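You operate a simulated robot arm through the tools that you are given. There is no shell and no other tool. Be economical: measure what you need, move in short steps, check, and stop when the job is done.

You are at the controls of a simulated robot arm. One attempt, no reset.

JOB
Put things in order on the big board on the work table. At the end: the silver weight is on the silver foil dish; the green float is in the yellow bowl; the yellow practice plug stands where the grey rag stood; the grey rag stands where the silver weight stood; whatever was shut is shut again. Leave all else as you found it, and nothing knocked over.

It is judged by the outcome, as a careful person would: the job done as asked, and still so three seconds after it is handed in. It fails if anything else is knocked over, pushed out of place, dropped, spilled or broken.

ROBOT AND FRAMES
A 7-joint arm with a two-finger parallel gripper, fixed in place. Base frame: the origin is at the foot of the arm, x ahead of it, y to its left, z up; the work surface is at about z = 0. Units: mm, degrees, N and s.
With the tool pointing down near the work surface it reaches from about 240 to 620 mm from the base axis. Its first joint turns from -66.0 to 66.0 degrees. Payload 2.6 kg.
The tool frame sits at the grasp point between the pads (the TCP): z along the fingers, y along the line on which they close. The tips reach 30 mm beyond it. The gripper opens to 94 mm. The fingers are 28 mm wide and 10 mm thick; the gripper's body (50 by 96 mm) begins 55 mm behind the TCP.
Orientation is told as [roll, pitch, yaw] about the base's x, y, z axes, in that order, counted from this pose: with the fingers straight down and closing along the base's y, the tool's x points along the base's -x, its y along +y and its z along -z.

CONTROLS
- The arm moves only by the tool drive_tool. Its argument "targets" is one flat list of numbers, 7 for each row, row after row: the opening, from 0 (shut) to 1 (fully open), then the shift along the tool's x, y, z in units of 50 mm (1.0 is 50 mm), then the turn, a rotation vector about the tool's x, y, z in units of 5 degrees (1.0 is 5 degrees). In form: [hand, dx, dy, dz, wx, wy, wz, hand, dx, dy, dz, wx, wy, wz, ...]. A call has 1 to 12 rows; each row shifts and turns the commanded pose from where the row before left it, along the tool's axes as they then stand. A call with a number of a shift or a turn outside -1 to 1 is refused whole. Rows are played at 5 a second. More than 50 mm and 8.6 degrees between two rows, or a gripper value outside its range, and nothing of the call is played. A pose out of reach is approached as far as the arm can. The call stops where the force on the tool passes 40 N (or 10 N more than at its start, if that is more) or the arm is blocked; 0.2 s more then pass. The fingers move at their own pace (about 72 mm/s each) and stop on an object; they squeeze with about 42 N. The grip force told is the motor's: it shows also when the fingers shut on nothing. Time passes only in rows, and 0.2 s behind the last, so rows that do not move let the fingers close. The reply holds the time, the measured pose of the TCP, the force on the tool along the base axes, the opening and the grip force, in the units named above and with some noise, with the torque about the TCP (base axes, N m) and any sound that the robot's microphone picked up, and new pictures: "pictures" is both (left out), scene, wrist or none.
- Cameras (640 x 400 px; columns grow to the right, rows downward): "scene" is fixed at [40.4, 431.7, 567.2]; the picture's right is [-0.74, -0.67, 0.00], its down [-0.36, 0.40, -0.84] and it looks along [0.57, -0.63, -0.54] (base axes); focal length 366 px, centre (320, 200). "wrist" rides on the gripper at [76, 14, -103] in the tool frame; the picture's right is [-0.18, 0.98, 0.00], its down [-0.75, -0.14, -0.64] and it looks along [-0.63, -0.12, 0.77] (tool axes); focal length 243 px, centre (320, 200). There is no depth. A picture from a camera that has moved, and an enlarged one, comes with that camera's place and axes in the base frame and with its lens.
- inspect(camera, box): a new picture of the part [left, top, right, bottom] of that camera's present view, enlarged. It takes no simulated time.
- sign_off(): hands the job in; it is judged then, once.

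Work in short steps. Places have to be worked out from the pictures, the camera data and where the tool is seen: move nearer, look again, correct. Check each grasp and each placing, and mend what went wrong. You have 120 turns and 200 pictures in all, those below and enlarged ones among them. Open the gripper and draw the arm clear of the work before you hand the job in, unless the task says otherwise; then end with one line.

The tools are called after ">>>" as a command line: name --argument value ..., lists and objects as JSON in quotes. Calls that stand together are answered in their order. drive_tool: Moves the arm, as the interface text tells. Its arguments: {"type":"object","properties":{"targets":{"type":"array"},"pictures":{"type":"string","enum":["both","scene","wrist","none"]}},"required":["targets"]} The other tools are called the same way: inspect (camera, box) takes an enlarged picture of a part of a camera's view; sign_off () hands the job in.

At the start:

```text
time: 0.0
position: [295.3, -207.5, 306.9]
ee_rot: [0.1, 0.0, 0.0]
contact_force: [0.8, -0.4, -1.4]
ft_torque: [0.01, -0.02, -0.02]
opening: 93.8
grasp_force: 0.1
```

scene: 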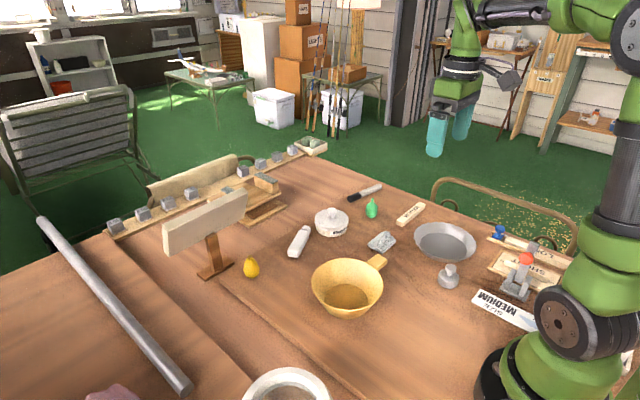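
wrist: 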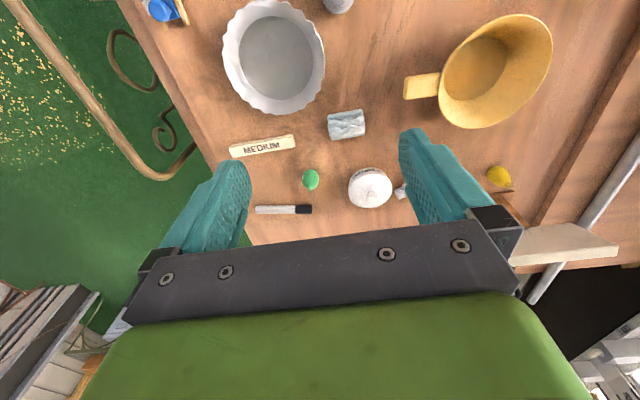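

I start by enlarging the key regions of the scene and wrist pictures to identify the objects.

>>> inspect --camera "scene" --box '[400, 200, 560, 300]'

>>> inspect --camera "scene" --box '[280, 170, 440, 270]'

>>> inspect --camera "scene" --box '[140, 130, 340, 290]'

>>> inspect --camera "wrist" --box '[220, 100, 420, 225]'

```text
4.00 times, centred on (480, 250) of scene
camera zoom: at [40.4, 431.7, 567.2], right [-0.74, -0.67, 0.0], down [-0.36, 0.4, -0.84], along [0.57, -0.63, -0.54], focal length 1464 px, centre (-320, 0)
```

zoom: 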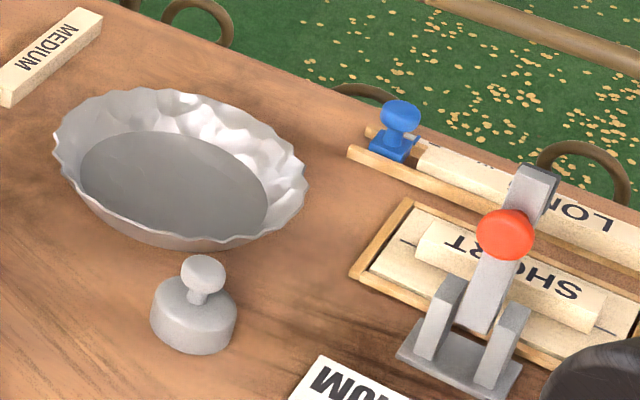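

```text
4.00 times, centred on (360, 220) of scene
camera zoom: at [40.4, 431.7, 567.2], right [-0.74, -0.67, 0.0], down [-0.36, 0.4, -0.84], along [0.57, -0.63, -0.54], focal length 1464 px, centre (160, 120)
```

zoom: 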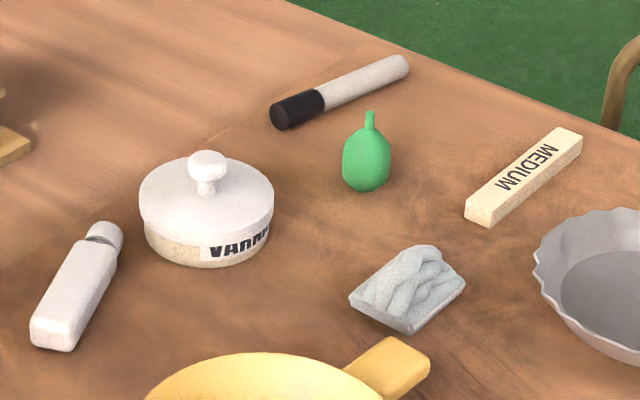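

```text
2.50 times, centred on (240, 210) of scene
camera zoom: at [40.4, 431.7, 567.2], right [-0.74, -0.67, 0.0], down [-0.36, 0.4, -0.84], along [0.57, -0.63, -0.54], focal length 915 px, centre (520, 175)
```

zoom: 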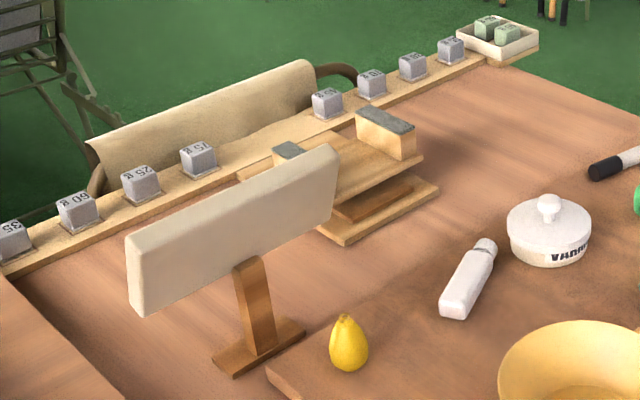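

```text
3.20 times, centred on (320, 162) of wrist
camera zoom: at [218.7, -193.1, 409.3], right [0.18, 0.98, 0.0], down [0.75, -0.14, 0.64], along [0.63, -0.12, -0.77], focal length 776 px, centre (320, 320)
```

zoom: 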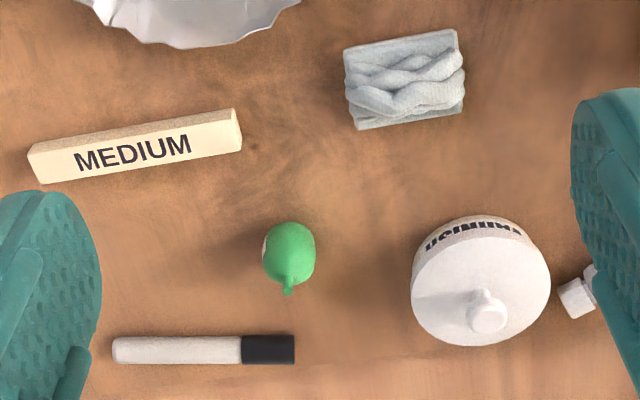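

The objects are all in view: weight at about (215,-170), rag (390,-175), float (480,-261), plug (541,96), bowl (342,15), dish (278,-265). I'll move above the weight, turned about -50° so the fingers straddle it clear of the dish.

>>> drive_tool --targets '[1, 0.54, 0.25, 0.5, 0, 0, 0, 1, 0.54, 0.25, 0.5, 0, 0, 0, 1, 0.52, 0.25, 0.5, 0, 0, 1, 1, 0, 0, 0, 0, 0, 1, 1, 0, 0, 0, 0, 0, 1, 1, 0, 0, 0, 0, 0, 1, 1, 0, 0, 0, 0, 0, 1, 1, 0, 0, 0, 0, 0, 1, 1, 0, 0, 0, 0, 0, 1, 1, 0, 0, 0, 0, 0, 1, 1, 0, 0, 0, 0, 0, 1, 1, 0, 0, 0, 0, 0, 1]'

```text
time: 2.6
position: [215.2, -168.7, 233.5]
ee_rot: [-0.1, 0.0, -50.0]
contact_force: [0.8, 0.5, -0.2]
ft_torque: [-0.02, -0.03, 0.01]
opening: 93.9
grasp_force: 0.1
camera wrist: at [177.0, -102.3, 334.0], right [0.87, 0.49, 0.0], down [0.37, -0.67, 0.64], along [0.31, -0.56, -0.77], focal length 243 px, centre (320, 200)
```

scene: 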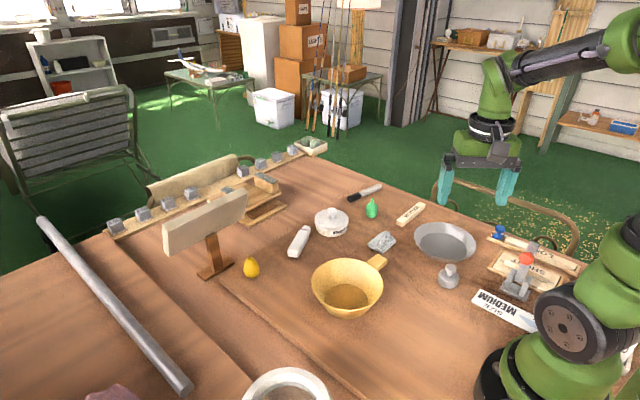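
wrist: 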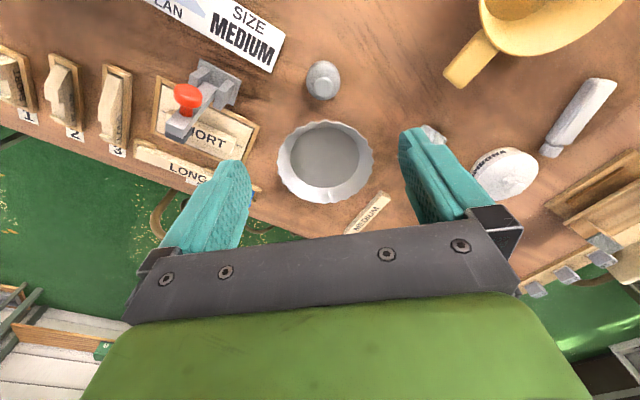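

The weight sits almost exactly below the tool. I enlarge the wrist view to refine weight and dish.

>>> inspect --camera "wrist" --box '[240, 40, 400, 240]'

```text
2.00 times, centred on (320, 140) of wrist
camera zoom: at [177.0, -102.3, 334.0], right [0.87, 0.49, 0.0], down [0.37, -0.67, 0.64], along [0.31, -0.56, -0.77], focal length 485 px, centre (320, 320)
```

zoom: 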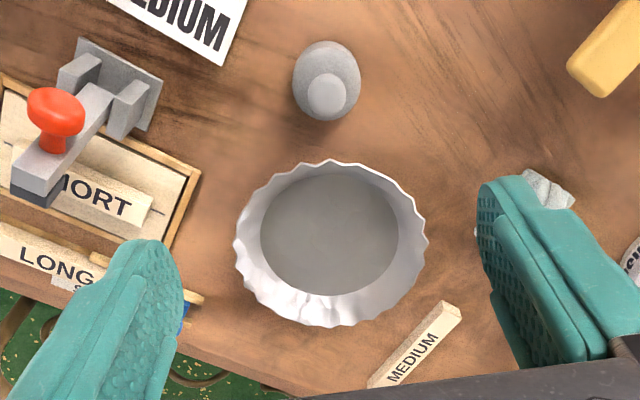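

Weight base is about 43 mm wide, centred near (216,-168). Dish floor is centred near (274,-263) with radius about 53. I lower over the weight to z≈39 with open fingers.

>>> drive_tool --targets '[1, 0, 0, 0.78, 0, 0, 0, 1, 0, 0, 0.78, 0, 0, 0, 1, 0, 0, 0.78, 0, 0, 0, 1, 0, 0, 0.78, 0, 0, 0, 1, 0, 0, 0.76, 0, 0, 0]'

```text
time: 3.8
position: [214.8, -170.0, 38.7]
ee_rot: [0.0, 0.1, -50.1]
contact_force: [0.2, 0.5, 0.3]
ft_torque: [0.01, -0.02, 0.0]
opening: 94.1
grasp_force: 0.1
camera wrist: at [175.9, -102.2, 139.6], right [0.87, 0.49, 0.0], down [0.38, -0.67, 0.64], along [0.31, -0.56, -0.77], focal length 243 px, centre (320, 200)
```

scene: 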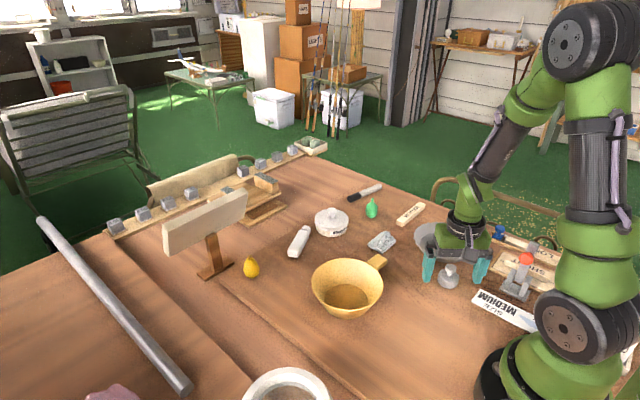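
wrist: 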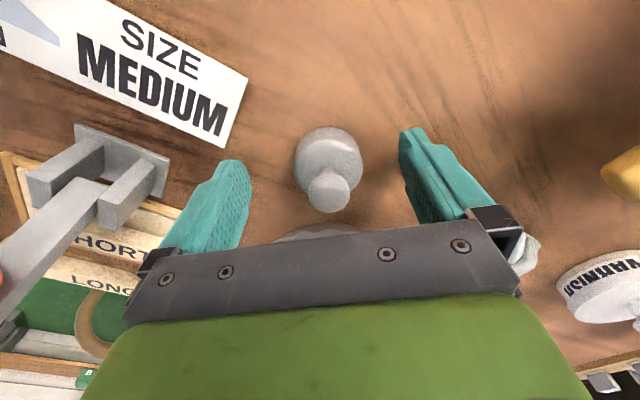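

The knob reads at about (216,-165), so I centre by 3-4 mm and close.

>>> drive_tool --targets '[1, 0.05, 0.07, 0, 0, 0, 0, 0.6, 0, 0, 0, 0, 0, 0, 0, 0, 0, 0, 0, 0, 0, 0, 0, 0, 0, 0, 0, 0, 0, 0, 0, 0, 0, 0, 0, 0, 0, 0, 0, 0, 0]' --pictures "wrist"

```text
refused: targets must hold 7 numbers for each row
```

Row count was off by one number; resend.

>>> drive_tool --targets '[1, 0.05, 0.07, 0, 0, 0, 0, 0.6, 0, 0, 0, 0, 0, 0, 0, 0, 0, 0, 0, 0, 0, 0, 0, 0, 0, 0, 0, 0, 0, 0, 0, 0, 0, 0, 0]' --pictures "wrist"

```text
time: 5.0
position: [216.9, -165.8, 37.6]
ee_rot: [0.0, 0.0, -50.0]
contact_force: [0.3, -0.6, 0.7]
ft_torque: [0.03, -0.01, -0.02]
opening: 40.4
grasp_force: 42.2
camera wrist: at [177.6, -98.0, 140.0], right [0.87, 0.49, 0.0], down [0.38, -0.67, 0.64], along [0.31, -0.56, -0.77], focal length 243 px, centre (320, 200)
```

wrist: 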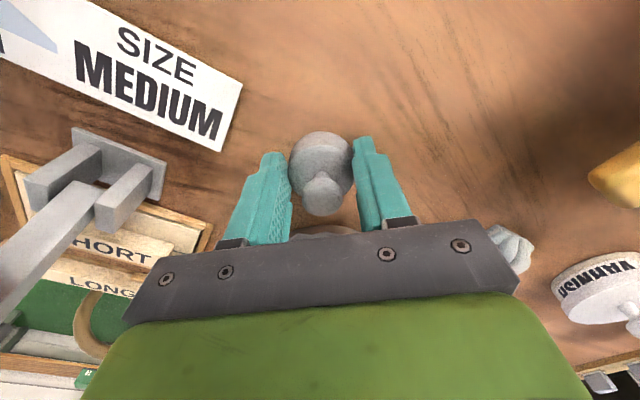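

Gripped (40 mm). I lift 75 mm and check the load.

>>> drive_tool --targets '[0, 0, 0, -0.3, 0, 0, 0, 0, 0, 0, -0.6, 0, 0, 0, 0, 0, 0, -0.6, 0, 0, 0, 0, 0, 0, 0, 0, 0, 0]'

```text
time: 6.0
position: [216.3, -165.5, 114.3]
ee_rot: [0.0, 0.0, -50.2]
contact_force: [-0.3, 0.6, -2.6]
ft_torque: [0.02, 0.01, 0.06]
opening: 40.5
grasp_force: 42.4
camera wrist: at [177.1, -97.8, 215.3], right [0.87, 0.49, 0.0], down [0.38, -0.67, 0.64], along [0.31, -0.56, -0.77], focal length 243 px, centre (320, 200)
```

scene: 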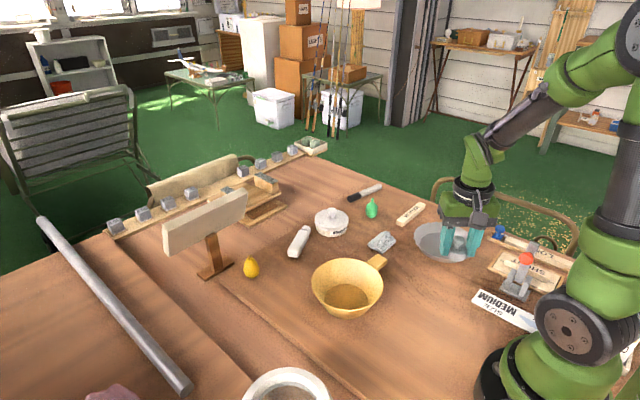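
wrist: 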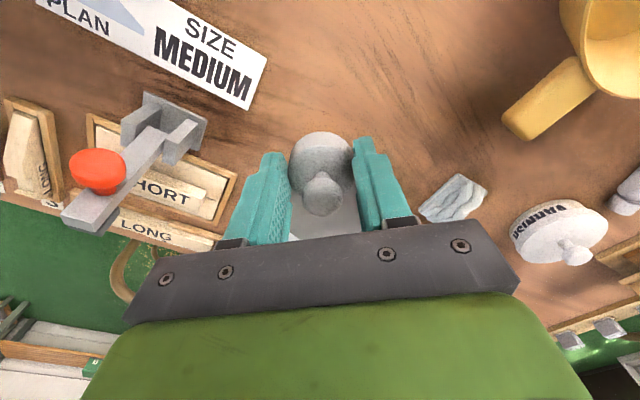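

Load held. I carry it over the dish centre (274,-263).

>>> drive_tool --targets '[0, -0.56, -0.093, 0, 0, 0, 0, 0, -0.56, -0.093, 0, 0, 0, 0, 0, -0.56, -0.093, 0, 0, 0, 0, 0, -0.58, -0.093, 0, 0, 0, 0, 0, 0, 0, 0, 0, 0, 0]'

```text
time: 7.2
position: [276.0, -264.9, 112.3]
ee_rot: [0.0, 0.0, -50.0]
contact_force: [-0.5, -0.6, -2.2]
ft_torque: [0.01, 0.01, 0.01]
opening: 40.4
grasp_force: 42.1
camera wrist: at [237.0, -197.3, 215.0], right [0.87, 0.49, 0.0], down [0.38, -0.67, 0.64], along [0.32, -0.56, -0.77], focal length 243 px, centre (320, 200)
```

scene: 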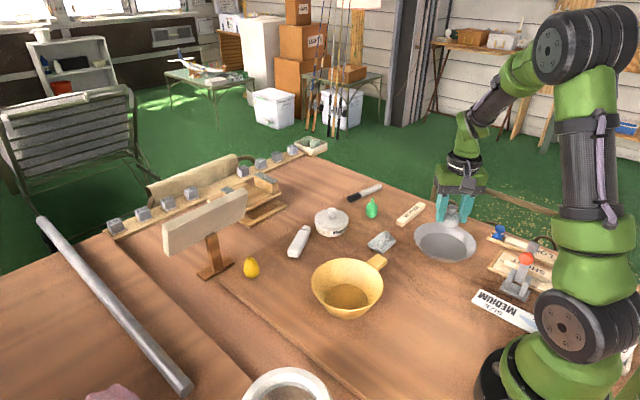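
wrist: 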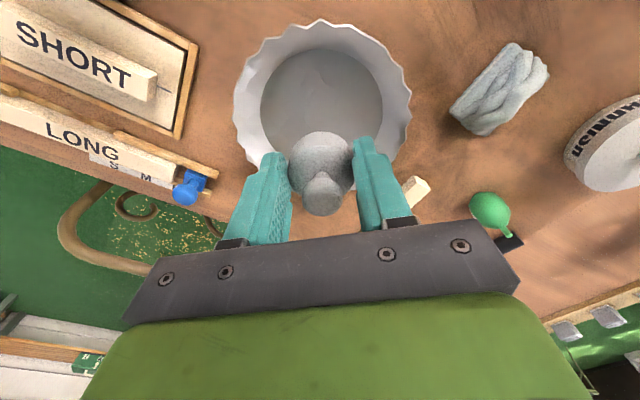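

The dish centre now reads near (272,-258), so I correct by 8 mm and descend to just above the dish floor.

>>> drive_tool --targets '[0, 0.16, 0.03, 0, 0, 0, 0, 0, 0, 0, 0.5, 0, 0, 0, 0, 0, 0, 0.5, 0, 0, 0, 0, 0, 0, 0.28, 0, 0, 0, 0, 0, 0, 0, 0, 0, 0]'

```text
time: 8.4
position: [271.0, -258.0, 49.0]
ee_rot: [0.0, 0.0, -50.1]
contact_force: [0.0, 0.7, -2.3]
ft_torque: [-0.02, 0.03, 0.03]
opening: 40.1
grasp_force: 42.2
camera wrist: at [232.8, -189.5, 150.7], right [0.87, 0.49, 0.0], down [0.38, -0.67, 0.64], along [0.31, -0.56, -0.77], focal length 243 px, centre (320, 200)
```

scene: 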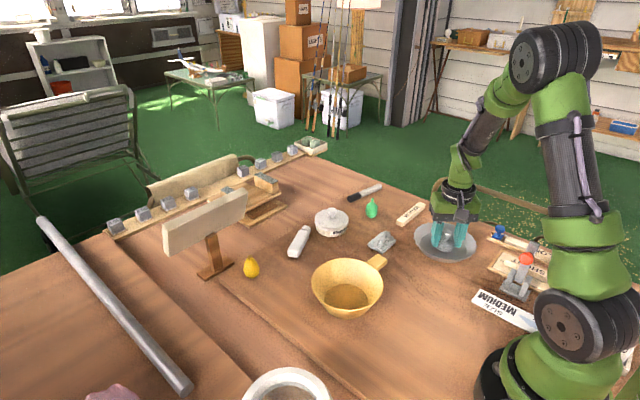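
wrist: 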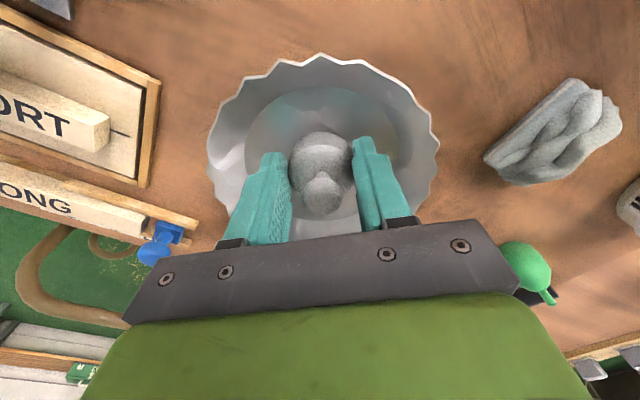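

Well centred. I lower in 2 mm steps to feel the dish floor.

>>> drive_tool --targets '[0, 0, 0, 0.05, 0, 0, 0, 0, 0, 0, 0.04, 0, 0, 0, 0, 0, 0, 0.03, 0, 0, 0, 0, 0, 0, 0.02, 0, 0, 0]' --pictures "none"

```text
time: 9.4
position: [271.5, -256.3, 42.8]
ee_rot: [0.1, -0.1, -50.0]
contact_force: [-0.2, 0.4, -0.7]
ft_torque: [0.03, 0.0, -0.01]
opening: 40.3
grasp_force: 41.8
```

Slight unloading; one or two more millimetres.

>>> drive_tool --targets '[0, 0, 0, 0.02, 0, 0, 0, 0, 0, 0, 0, 0, 0, 0]' --pictures "none"

>>> drive_tool --targets '[0, 0, 0, 0.02, 0, 0, 0, 0, 0, 0, 0, 0, 0, 0]' --pictures "none"

```text
time: 10.0
position: [270.8, -258.4, 40.9]
ee_rot: [0.0, -0.1, -50.1]
contact_force: [-0.4, 3.4, 11.1]
ft_torque: [0.04, 0.02, 0.01]
opening: 40.2
grasp_force: 41.8
```

```text
time: 10.6
position: [270.4, -257.6, 42.2]
ee_rot: [0.1, -0.2, -50.0]
contact_force: [-2.9, 5.2, 30.1]
ft_torque: [0.07, 0.0, 0.01]
opening: 40.3
grasp_force: 42.0
```

Contact with the floor is clear. I ease back 1.5 mm and open partly.

>>> drive_tool --targets '[0, 0, 0, -0.03, 0, 0, 0, 0.55, 0, 0, 0, 0, 0, 0, 0.64, 0, 0, 0, 0, 0, 0, 0.64, 0, 0, 0, 0, 0, 0]' --pictures "wrist"

```text
time: 11.6
position: [271.5, -258.2, 41.5]
ee_rot: [-0.1, 0.0, -50.0]
contact_force: [1.0, -0.3, 1.0]
ft_torque: [0.01, 0.0, 0.04]
opening: 60.2
grasp_force: 0.1
camera wrist: at [232.2, -190.1, 143.6], right [0.87, 0.49, 0.0], down [0.38, -0.67, 0.64], along [0.31, -0.56, -0.77], focal length 243 px, centre (320, 200)
```

wrist: 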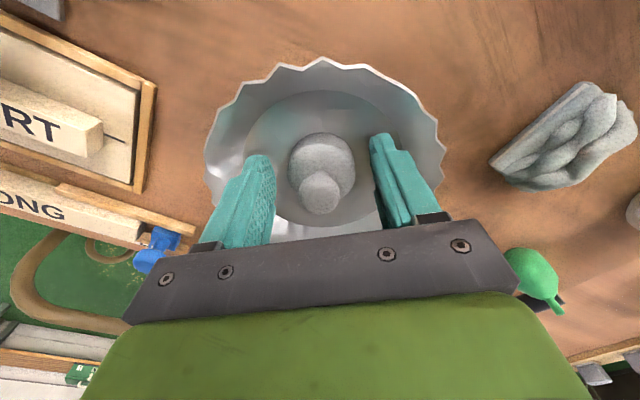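

Weight released, standing on the dish. I lift, shift over the rag and turn back towards yaw 0.

>>> drive_tool --targets '[0.64, 0, 0, -0.5, 0, 0, 0, 0.64, 0, 0, -0.9, 0, 0, 0, 0.8, 0, 0, -0.9, 0, 0, 0, 1, -0.065, 0.72, 0, 0, 0, 0, 1, -0.065, 0.72, 0, 0, 0, 0, 1, -0.065, 0.72, 0, 0, 0, 0, 1, -0.065, 0.72, 0, 0, 0, -1, 1, 0, 0, 0, 0, 0, -1, 1, 0, 0, 0, 0, 0, -1, 1, 0, 0, 0, 0, 0, -1, 1, 0, 0, 0, 0, 0, -1, 1, 0, 0, 0, 0, 0, -1]'

```text
time: 14.2
position: [389.9, -174.9, 157.3]
ee_rot: [-0.1, 0.0, -19.9]
contact_force: [1.3, 0.5, 0.2]
ft_torque: [0.0, 0.02, 0.02]
opening: 93.9
grasp_force: 0.1
camera wrist: at [321.9, -135.1, 258.6], right [0.51, 0.86, 0.0], down [0.66, -0.39, 0.64], along [0.55, -0.33, -0.77], focal length 243 px, centre (320, 200)
```

scene: 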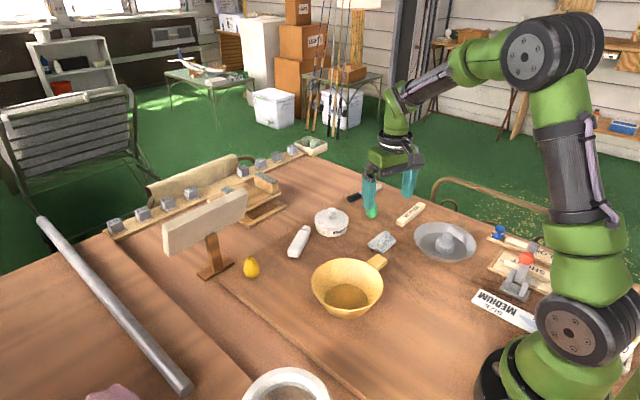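
wrist: 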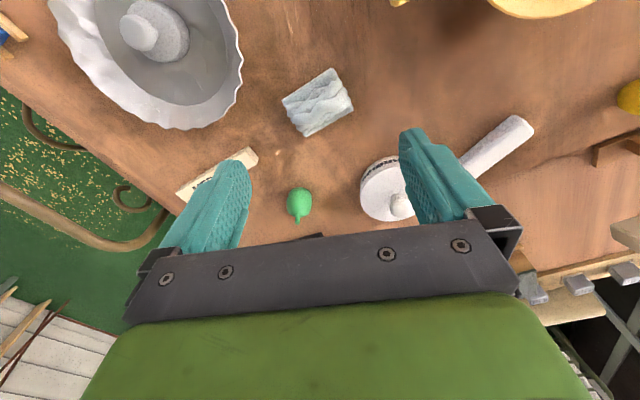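

The rag lies square to the base axes, about 40×58 mm, centred near (390,-179). I turn to yaw 0, centre and lower to z≈37.

>>> drive_tool --targets '[1, 0, 0, 0, 0, 0, -1, 1, 0, 0, 0, 0, 0, -1, 1, 0, 0, 0, 0, 0, -1, 1, 0, 0, 0, 0, 0, -1, 1, 0, -0.08, 0.6, 0, 0, 0, 1, 0, 0, 0.7, 0, 0, 0, 1, 0, 0, 0.7, 0, 0, 0, 1, 0, 0, 0.4, 0, 0, 0, 1, 0, 0, 0, 0, 0, 0]'

```text
time: 16.2
position: [389.1, -178.1, 36.6]
ee_rot: [0.0, -0.1, 0.0]
contact_force: [-0.6, 0.1, -0.4]
ft_torque: [-0.03, -0.04, 0.01]
opening: 94.2
grasp_force: 0.0
camera wrist: at [312.3, -164.1, 138.2], right [0.18, 0.98, 0.0], down [0.75, -0.14, 0.64], along [0.63, -0.12, -0.77], focal length 243 px, centre (320, 200)
```

scene: 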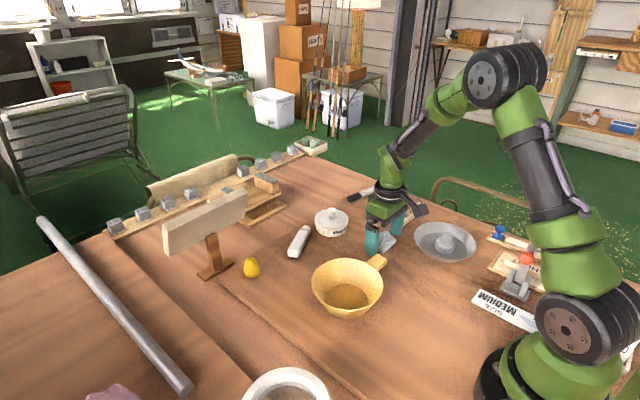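
wrist: 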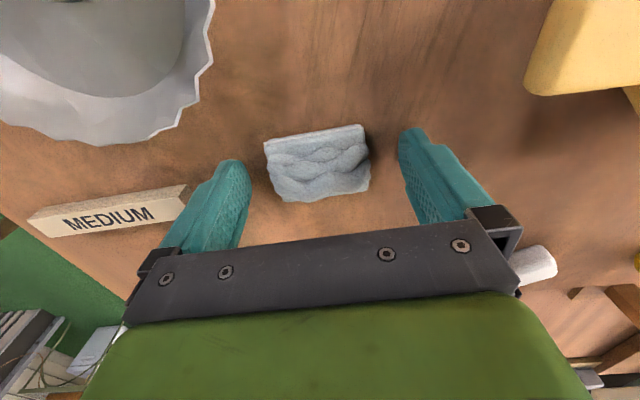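

Rag is centred between the fingers. I lower 2 mm more and close.

>>> drive_tool --targets '[1, 0, -0.02, 0.05, 0, 0, 0, 0.7, 0, 0, 0, 0, 0, 0, 0.3, 0, 0, 0, 0, 0, 0, 0.3, 0, 0, 0, 0, 0, 0, 0, 0, 0, 0, 0, 0, 0]' --pictures "wrist"

```text
time: 17.4
position: [388.1, -179.4, 35.0]
ee_rot: [0.1, 0.0, 0.0]
contact_force: [-0.4, -0.6, -0.4]
ft_torque: [0.01, 0.03, 0.0]
opening: 58.6
grasp_force: 42.0
camera wrist: at [312.6, -165.3, 136.0], right [0.18, 0.98, 0.0], down [0.75, -0.14, 0.64], along [0.63, -0.12, -0.77], focal length 243 px, centre (320, 200)
```

wrist: 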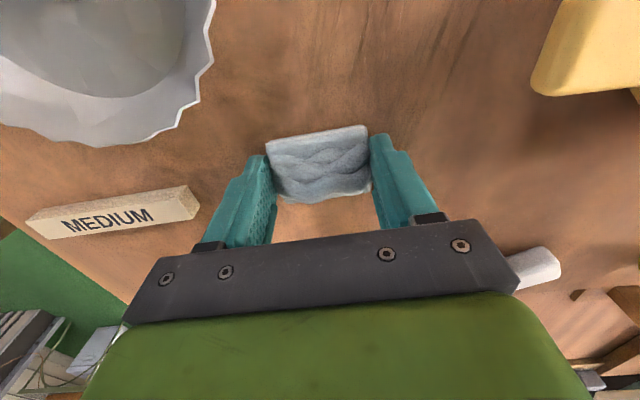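

Grip on the rag at 58.6 mm, rag spot (388,-179). I lift, carry it above the weight's old spot (217,-166) and begin turning to -60°.

>>> drive_tool --targets '[0, 0, 0, -0.4, 0, 0, 0, 0, 0, 0, -0.7, 0, 0, 0, 0, 0, 0, -0.7, 0, 0, 0, 0, 0.68, 0.052, 0, 0, 0, 0, 0, 0.68, 0.052, 0, 0, 0, 0, 0, 0.68, 0.052, 0, 0, 0, 0, 0, 0.68, 0.052, 0, 0, 0, 0, 0, 0.68, 0.052, 0, 0, 0, 1, 0, 0, 0, 0, 0, 0, 1, 0, 0, 0, 0, 0, 0, 1, 0, 0, 0, 0, 0, 0, 1, 0, 0, 0, 0, 0, 0, 1]' --pictures "wrist"

>>> drive_tool --targets '[0, 0, 0, 0, 0, 0, 1, 0, 0, 0, 0, 0, 0, 1, 0, 0, 0, 0, 0, 0, 1, 0, 0, 0, 0, 0, 0, 1, 0, 0, 0, 0, 0, 0, 1, 0, 0, 0, 0, 0, 0, 1, 0, 0, 0, 0, 0, 0, 1, 0, 0, 0, 0, 0, 0, 0]'

```text
time: 20.0
position: [218.7, -167.1, 124.2]
ee_rot: [0.1, 0.0, -25.2]
contact_force: [0.5, -0.6, 0.5]
ft_torque: [0.01, -0.01, -0.04]
opening: 58.4
grasp_force: 41.9
camera wrist: at [155.8, -121.7, 226.3], right [0.58, 0.81, 0.0], down [0.62, -0.45, 0.64], along [0.52, -0.38, -0.77], focal length 243 px, centre (320, 200)
```

wrist: 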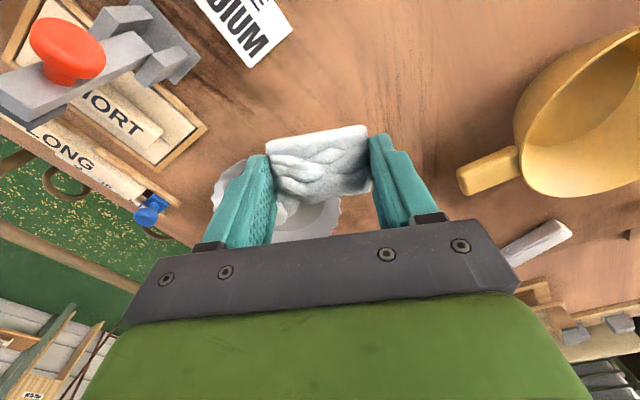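

```text
time: 21.8
position: [219.2, -167.2, 124.6]
ee_rot: [0.0, 0.0, -60.1]
contact_force: [-0.4, 0.1, -0.3]
ft_torque: [0.03, 0.03, 0.01]
opening: 58.6
grasp_force: 42.2
camera wrist: at [193.5, -93.5, 226.3], right [0.94, 0.33, 0.0], down [0.25, -0.72, 0.64], along [0.21, -0.61, -0.77], focal length 243 px, centre (320, 200)
```

scene: 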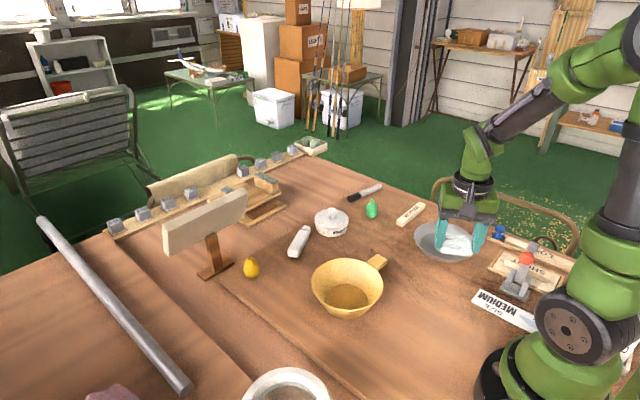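
wrist: 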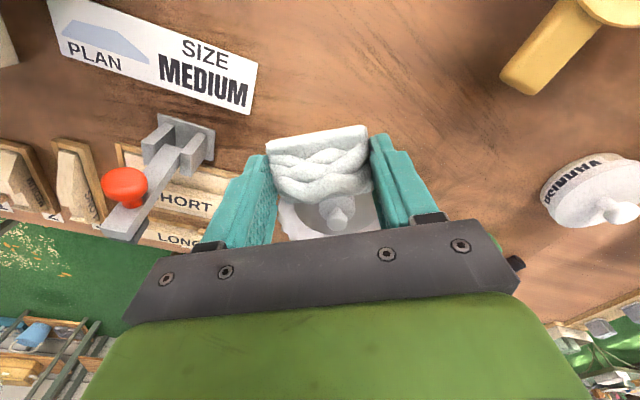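

Over the spot. I lower close to the board.

>>> drive_tool --targets '[0, 0.04, -0.025, 0.5, 0, 0, 0, 0, 0, 0, 0.6, 0, 0, 0, 0, 0, 0, 0.55, 0, 0, 0, 0, 0, 0, 0, 0, 0, 0]'

```text
time: 22.8
position: [217.2, -166.3, 40.1]
ee_rot: [0.0, 0.0, -60.1]
contact_force: [-0.1, 0.4, -0.2]
ft_torque: [0.01, 0.05, -0.01]
opening: 58.0
grasp_force: 42.0
camera wrist: at [191.4, -92.7, 142.5], right [0.94, 0.33, 0.0], down [0.25, -0.72, 0.64], along [0.21, -0.61, -0.77], focal length 243 px, centre (320, 200)
```

scene: 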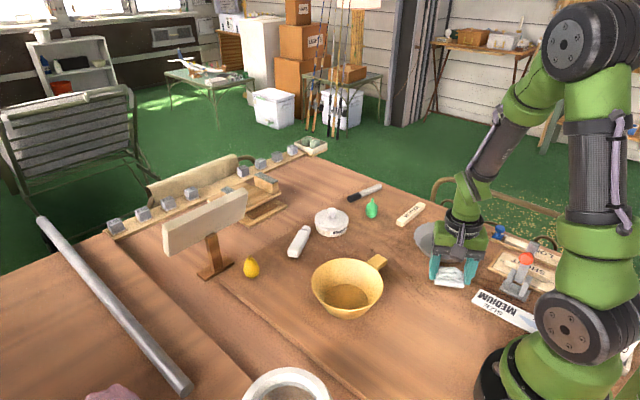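
wrist: 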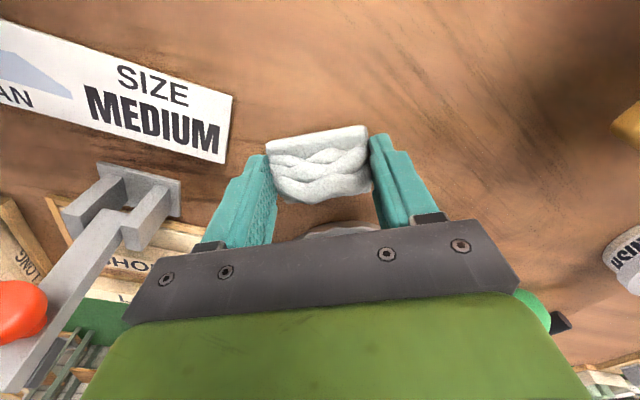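

Lower the last 4-5 mm gently to touch, watching the force.

>>> drive_tool --targets '[0, 0, 0, 0.06, 0, 0, 0, 0, 0, 0, 0.03, 0, 0, 0]' --pictures "none"

>>> drive_tool --targets '[0, 0, 0, 0.02, 0, 0, 0, 0, 0, 0, 0, 0, 0, 0]' --pictures "none"

```text
time: 23.4
position: [216.8, -165.8, 37.6]
ee_rot: [0.0, 0.0, -60.1]
contact_force: [-1.1, -0.2, -0.3]
ft_torque: [0.02, 0.03, 0.02]
opening: 58.2
grasp_force: 41.9
```

```text
time: 24.0
position: [218.2, -166.9, 35.8]
ee_rot: [0.0, 0.1, -60.1]
contact_force: [-0.3, 1.0, -0.3]
ft_torque: [-0.01, 0.04, 0.0]
opening: 58.6
grasp_force: 42.1
```

>>> drive_tool --targets '[0, 0, 0, 0.02, 0, 0, 0, 0, 0, 0, 0, 0, 0, 0]' --pictures "none"

```text
time: 24.6
position: [217.5, -165.7, 36.0]
ee_rot: [0.1, 0.0, -60.0]
contact_force: [0.4, 0.4, -0.3]
ft_torque: [0.0, 0.02, 0.01]
opening: 58.2
grasp_force: 42.3
```

No contact yet; a further millimetre.

>>> drive_tool --targets '[0, 0, 0, 0.02, 0, 0, 0, 0, 0, 0, 0, 0, 0, 0]' --pictures "none"

```text
time: 25.2
position: [217.4, -165.4, 33.7]
ee_rot: [0.1, 0.1, -60.0]
contact_force: [-1.2, 0.2, 2.7]
ft_torque: [0.01, 0.02, -0.03]
opening: 58.5
grasp_force: 41.8
```

Contact felt. I open a little and look.

>>> drive_tool --targets '[0.68, 0, 0, 0, 0, 0, 0, 0.75, 0, 0, 0, 0, 0, 0, 0.75, 0, 0, 0, 0, 0, 0]' --pictures "wrist"

```text
time: 26.0
position: [217.5, -164.6, 33.2]
ee_rot: [0.0, 0.1, -60.0]
contact_force: [0.2, -0.2, -1.4]
ft_torque: [0.01, -0.01, 0.03]
opening: 70.6
grasp_force: 0.0
camera wrist: at [191.1, -92.3, 135.9], right [0.94, 0.33, 0.0], down [0.25, -0.72, 0.64], along [0.21, -0.61, -0.77], focal length 243 px, centre (320, 200)
```

wrist: 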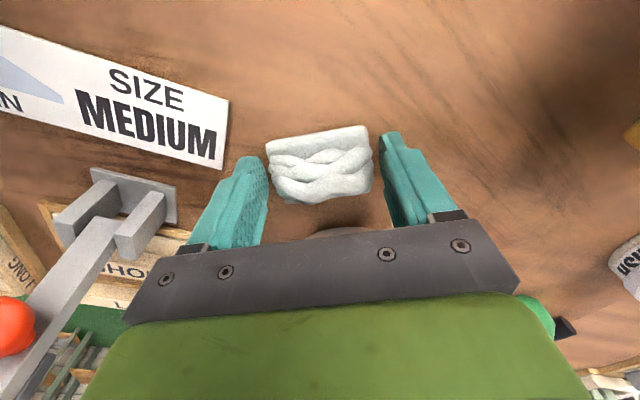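

Rag released and lying flat. I lift and turn back to yaw 0, then travel towards the plug at safe height, stopping short at (480,60).

>>> drive_tool --targets '[0.75, 0, 0, -0.5, 0, 0, 0, 0.75, 0, 0, -0.9, 0, 0, 0, 0.75, 0, 0, -0.9, 0, 0, 0, 1, 0, 0, -0.5, 0, 0, -1, 1, 0, 0, 0, 0, 0, -1, 1, 0, 0, 0, 0, 0, -1, 1, 0, 0, 0, 0, 0, -1, 1, 0, 0, 0, 0, 0, -1, 1, 0, 0, 0, 0, 0, -1, 1, 0, 0, 0, 0, 0, -1, 1, 0, 0, 0, 0, 0, -1, 1, 0, 0, 0, 0, 0, -1]' --pictures "scene"

>>> drive_tool --targets '[1, 0, 0, 0, 0, 0, -1, 1, 0, 0, 0, 0, 0, -1, 1, 0, 0, 0, 0, 0, -1, 1, -0.65, 0.565, 0, 0, 0, 0, 1, -0.65, 0.565, 0, 0, 0, 0, 1, -0.65, 0.565, 0, 0, 0, 0, 1, -0.65, 0.565, 0, 0, 0, 0, 1, -0.65, 0.565, 0, 0, 0, 0, 1, -0.65, 0.565, 0, 0, 0, 0, 1, -0.65, 0.565, 0, 0, 0, 0, 1, -0.65, 0.565, 0, 0, 0, 0]'

```text
time: 28.6
position: [216.6, -166.5, 174.0]
ee_rot: [-0.1, 0.1, -14.9]
contact_force: [0.3, 0.5, -0.1]
ft_torque: [-0.02, -0.02, 0.0]
opening: 93.9
grasp_force: 0.1
```

scene: 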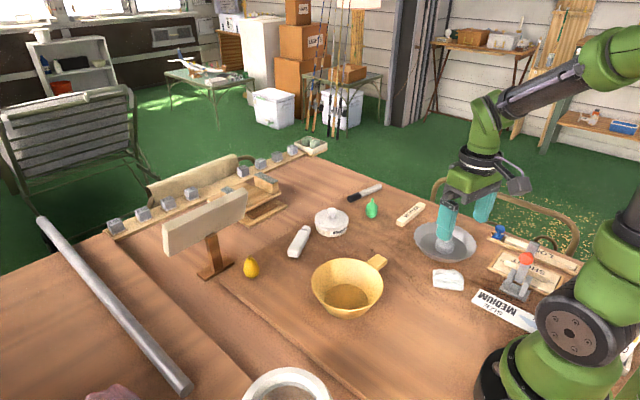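

```text
time: 31.0
position: [477.6, 61.8, 175.6]
ee_rot: [0.0, 0.0, -0.1]
contact_force: [-0.3, 0.6, -0.4]
ft_torque: [0.01, 0.0, 0.0]
opening: 94.1
grasp_force: 0.1
camera wrist: at [401.1, 75.9, 276.8], right [0.18, 0.98, 0.0], down [0.75, -0.14, 0.64], along [0.63, -0.12, -0.77], focal length 243 px, centre (320, 200)
```

scene: 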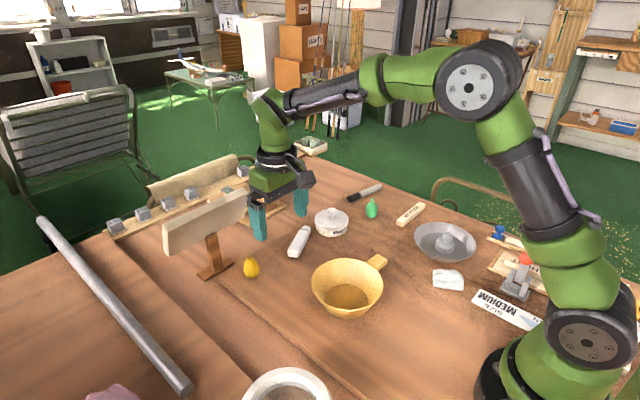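
wrist: 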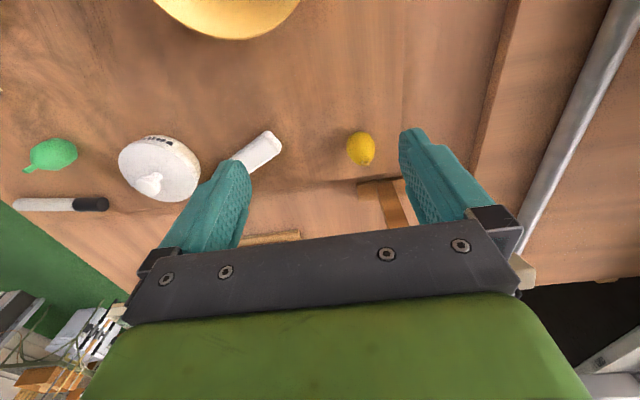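

I inspect the plug and the nearby stand more closely before approaching, as the stand's panel is about 60 mm behind the plug.

>>> inspect --camera "wrist" --box '[300, 100, 460, 240]'

>>> inspect --camera "scene" --box '[150, 160, 330, 290]'

```text
2.86 times, centred on (380, 170) of wrist
camera zoom: at [401.1, 75.9, 276.8], right [0.18, 0.98, 0.0], down [0.75, -0.14, 0.64], along [0.63, -0.12, -0.77], focal length 693 px, centre (149, 286)
```

zoom: 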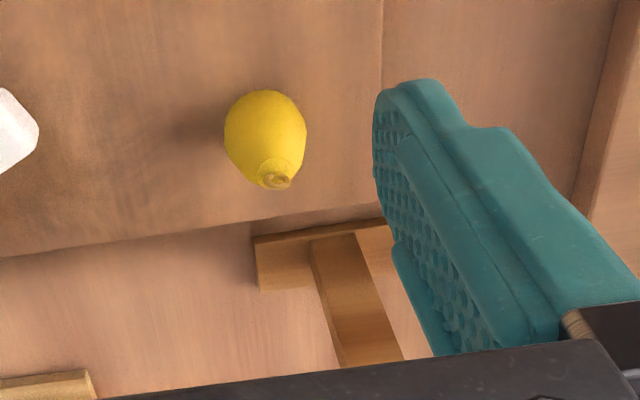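

```text
3.08 times, centred on (240, 225) of scene
camera zoom: at [40.4, 431.7, 567.2], right [-0.74, -0.67, 0.0], down [-0.36, 0.4, -0.84], along [0.57, -0.63, -0.54], focal length 1126 px, centre (566, 123)
```

zoom: 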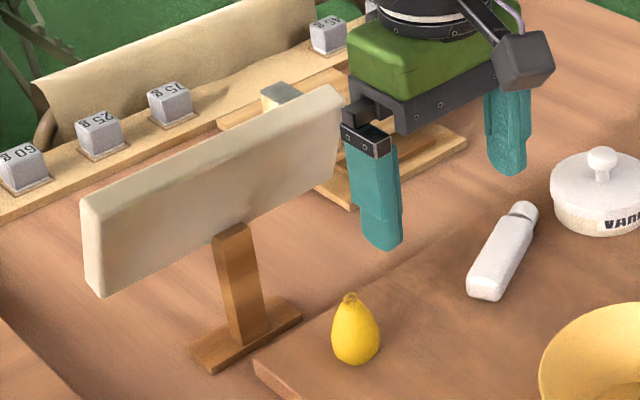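

Plug is centred near (543,97), about 34 mm wide and 48 tall. I tilt the tool 10° so the hand leans away from the panel, and hover at z≈110.

>>> drive_tool --targets '[1, 0, 0, 0, 0, -1, 0, 1, 0, 0, 0, 0, -1, 0, 1, -0.35, 0.235, 0.5, 0, 0, 0, 1, -0.35, 0.235, 0.5, 0, 0, 0, 1, -0.36, 0.235, 0.5, 0, 0, 0, 1, 0, 0, 0, 0, 0, 0]'

```text
time: 32.4
position: [542.8, 94.3, 110.2]
ee_rot: [0.0, -10.0, 0.0]
contact_force: [-0.6, -0.6, 0.4]
ft_torque: [0.03, 0.03, -0.02]
opening: 94.1
grasp_force: 0.0
camera wrist: at [449.4, 109.5, 196.8], right [0.18, 0.98, 0.03], down [0.63, -0.14, 0.76], along [0.75, -0.12, -0.65], focal length 243 px, centre (320, 200)
```

scene: 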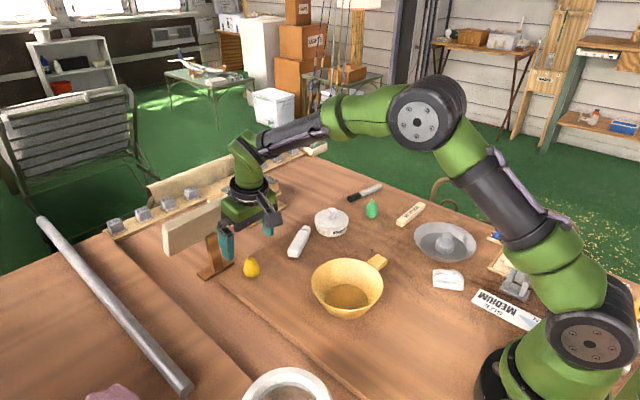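
wrist: 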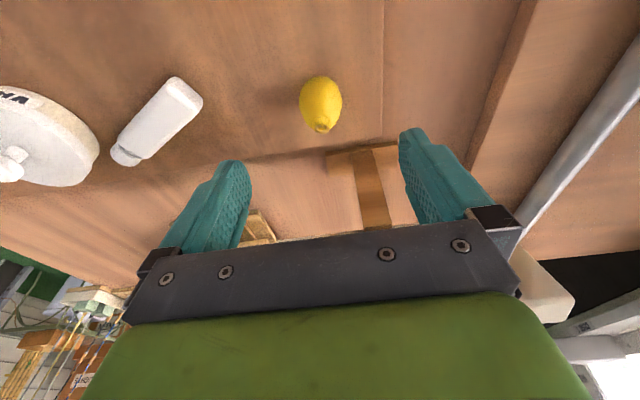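

Plug reads (542,97). I descend along the vertical to z≈60 with the small y correction and look at clearance.

>>> drive_tool --targets '[1, 0.058, 0.05, 0.33, 0, 0, 0, 1, 0.058, 0, 0.33, 0, 0, 0, 1, 0.058, 0, 0.33, 0, 0, 0, 1, 0, 0, 0, 0, 0, 0]'

>>> inspect --camera "scene" --box '[150, 160, 310, 290]'

```text
time: 33.4
position: [542.6, 97.1, 59.7]
ee_rot: [0.0, -10.1, 0.0]
contact_force: [-0.3, 0.3, -0.8]
ft_torque: [-0.01, -0.03, 0.02]
opening: 93.9
grasp_force: 0.1
camera wrist: at [449.2, 112.1, 146.0], right [0.18, 0.98, 0.03], down [0.63, -0.14, 0.76], along [0.75, -0.12, -0.65], focal length 243 px, centre (320, 200)
```

scene: 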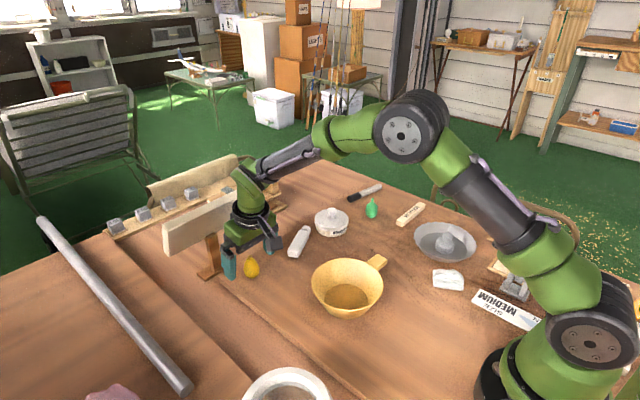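
wrist: 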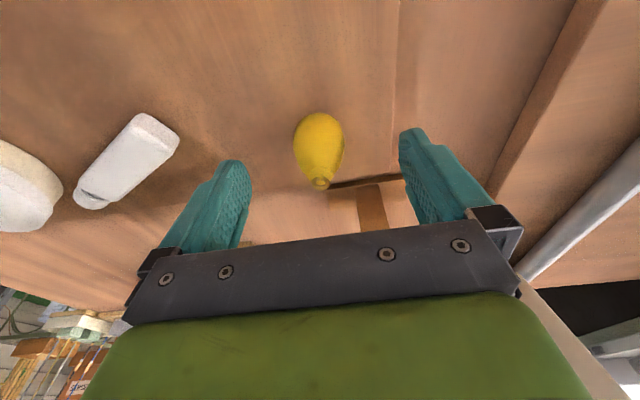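

```text
3.08 times, centred on (230, 225) of scene
camera zoom: at [40.4, 431.7, 567.2], right [-0.74, -0.67, 0.0], down [-0.36, 0.4, -0.84], along [0.57, -0.63, -0.54], focal length 1126 px, centre (597, 123)
```

zoom: 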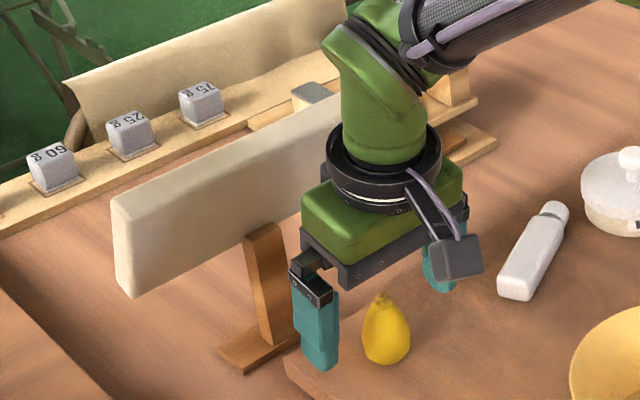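

Clear of the panel and centred. I descend to z≈39 and close.

>>> drive_tool --targets '[1, 0.036, 0, 0.207, 0, 0, 0, 1, 0.036, 0, 0.207, 0, 0, 0, 0.5, 0, 0.01, 0, 0, 0, 0, 0, 0, 0, 0, 0, 0, 0, 0, 0, 0, 0, 0, 0, 0, 0, 0, 0, 0, 0, 0, 0]'

```text
time: 34.8
position: [542.9, 98.0, 39.1]
ee_rot: [0.0, -10.1, 0.0]
contact_force: [0.5, 0.2, -0.1]
ft_torque: [-0.02, 0.02, 0.02]
opening: 30.1
grasp_force: 41.8
camera wrist: at [449.2, 112.6, 125.5], right [0.18, 0.98, 0.03], down [0.63, -0.14, 0.76], along [0.75, -0.12, -0.65], focal length 243 px, centre (320, 200)
```

scene: 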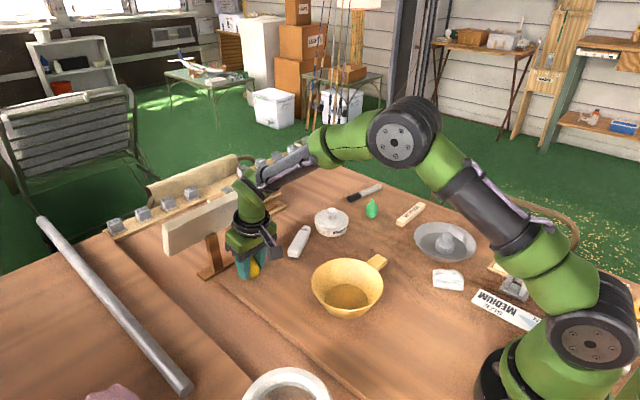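
wrist: 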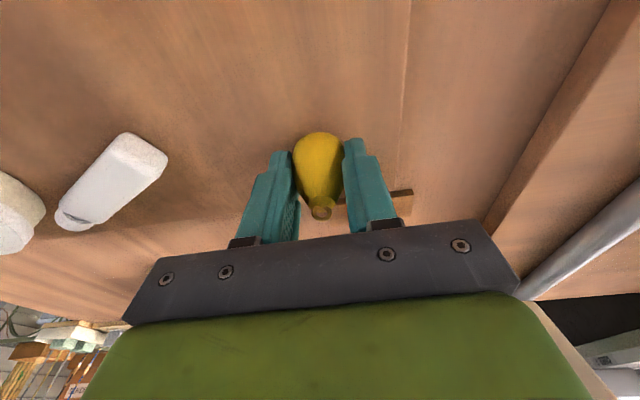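

Gripped at 30 mm. I lift vertically and check.

>>> drive_tool --targets '[0, -0.04, 0, -0.22, 0, 0, 0, 0, -0.114, 0, -0.65, 0, 0, 0, 0, -0.114, 0, -0.65, 0, 0, 0, 0, -0.114, 0, -0.65, 0, 0, 0, 0, 0, 0, 0, 0, 0, 0]'

```text
time: 36.0
position: [543.0, 98.6, 148.9]
ee_rot: [0.0, -10.0, -0.1]
contact_force: [-0.4, 0.0, -0.3]
ft_torque: [0.01, 0.02, 0.0]
opening: 30.1
grasp_force: 42.7
camera wrist: at [449.9, 112.1, 236.3], right [0.18, 0.98, 0.03], down [0.63, -0.14, 0.76], along [0.75, -0.12, -0.65], focal length 243 px, centre (320, 200)
```

scene: 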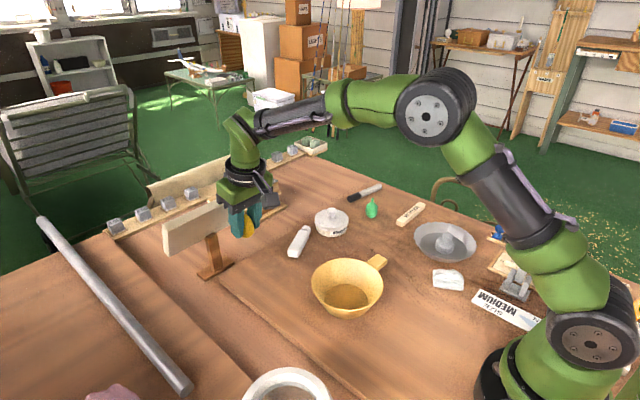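
wrist: 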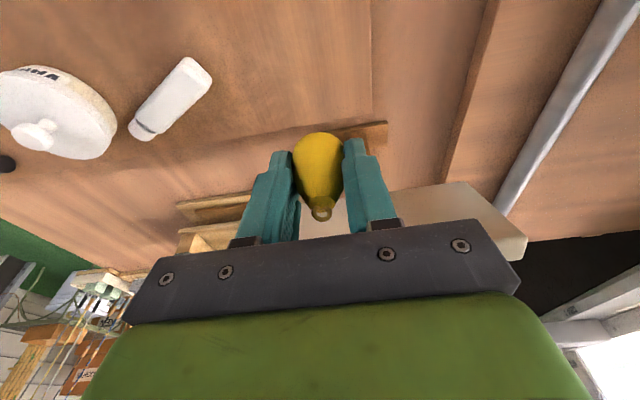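

The plug is held. I carry it to above the rag's old spot (388,-179).

>>> drive_tool --targets '[0, 0.382, -0.694, -0.0675, 0, 0, 0, 0, 0.382, -0.694, -0.0675, 0, 0, 0, 0, 0.382, -0.694, -0.0675, 0, 0, 0, 0, 0.382, -0.694, -0.0675, 0, 0, 0, 0, 0.382, -0.694, -0.0675, 0, 0, 0, 0, 0.382, -0.694, -0.0675, 0, 0, 0, 0, 0.382, -0.694, -0.0675, 0, 0, 0, 0, 0.382, -0.694, -0.0675, 0, 0, 0, 0, 0, 0, 0, 0, 0, 0]'

```text
time: 38.0
position: [387.7, -180.6, 149.0]
ee_rot: [0.0, -9.9, 0.0]
contact_force: [-1.1, -0.2, 0.3]
ft_torque: [0.02, -0.01, -0.02]
opening: 29.8
grasp_force: 41.6
camera wrist: at [293.6, -165.3, 236.1], right [0.18, 0.98, 0.03], down [0.63, -0.14, 0.76], along [0.75, -0.12, -0.65], focal length 243 px, centre (320, 200)
```

scene: 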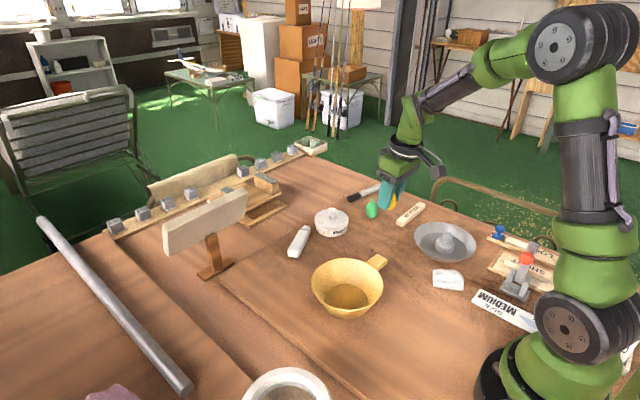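
wrist: 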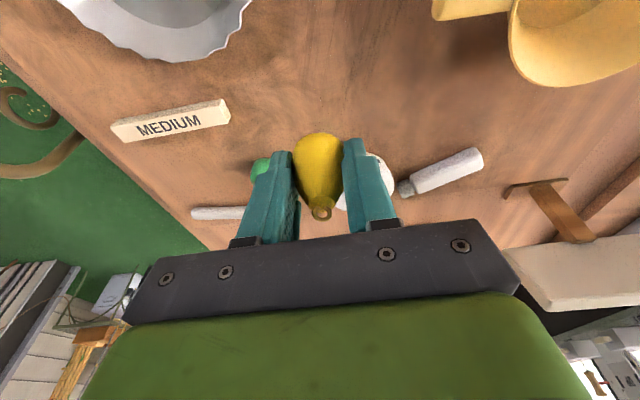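

On target. I descend vertically to z≈44.

>>> drive_tool --targets '[0, 0.091, 0.03, 0.517, 0, 0, 0, 0, 0.091, 0, 0.517, 0, 0, 0, 0, 0.091, 0, 0.517, 0, 0, 0, 0, 0.091, 0, 0.517, 0, 0, 0, 0, 0, 0, 0, 0, 0, 0]'

```text
time: 39.2
position: [388.8, -176.9, 43.9]
ee_rot: [0.0, -9.9, 0.0]
contact_force: [-0.7, -0.5, -0.4]
ft_torque: [0.01, 0.01, 0.02]
opening: 30.2
grasp_force: 42.2
camera wrist: at [295.0, -163.0, 130.1], right [0.18, 0.98, 0.03], down [0.63, -0.14, 0.76], along [0.75, -0.12, -0.65], focal length 243 px, centre (320, 200)
```

scene: 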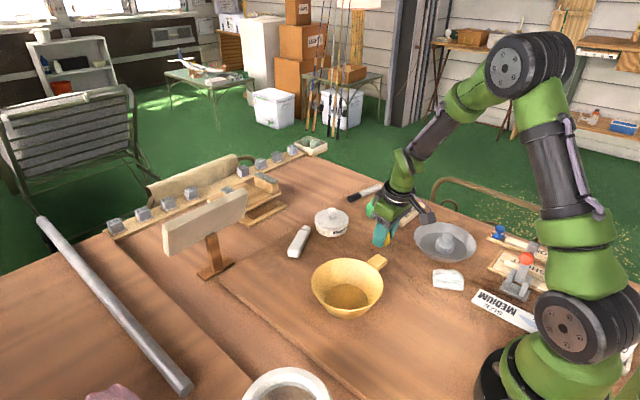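
wrist: 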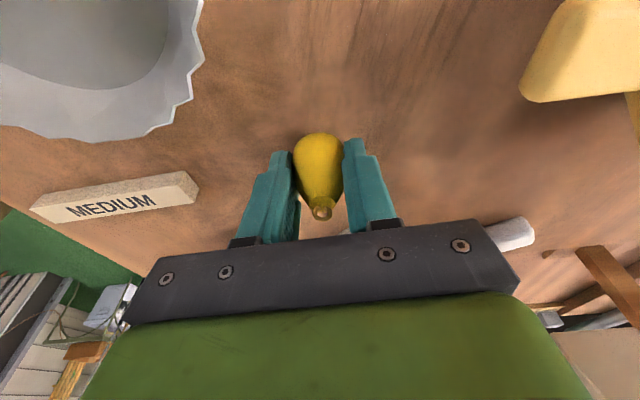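

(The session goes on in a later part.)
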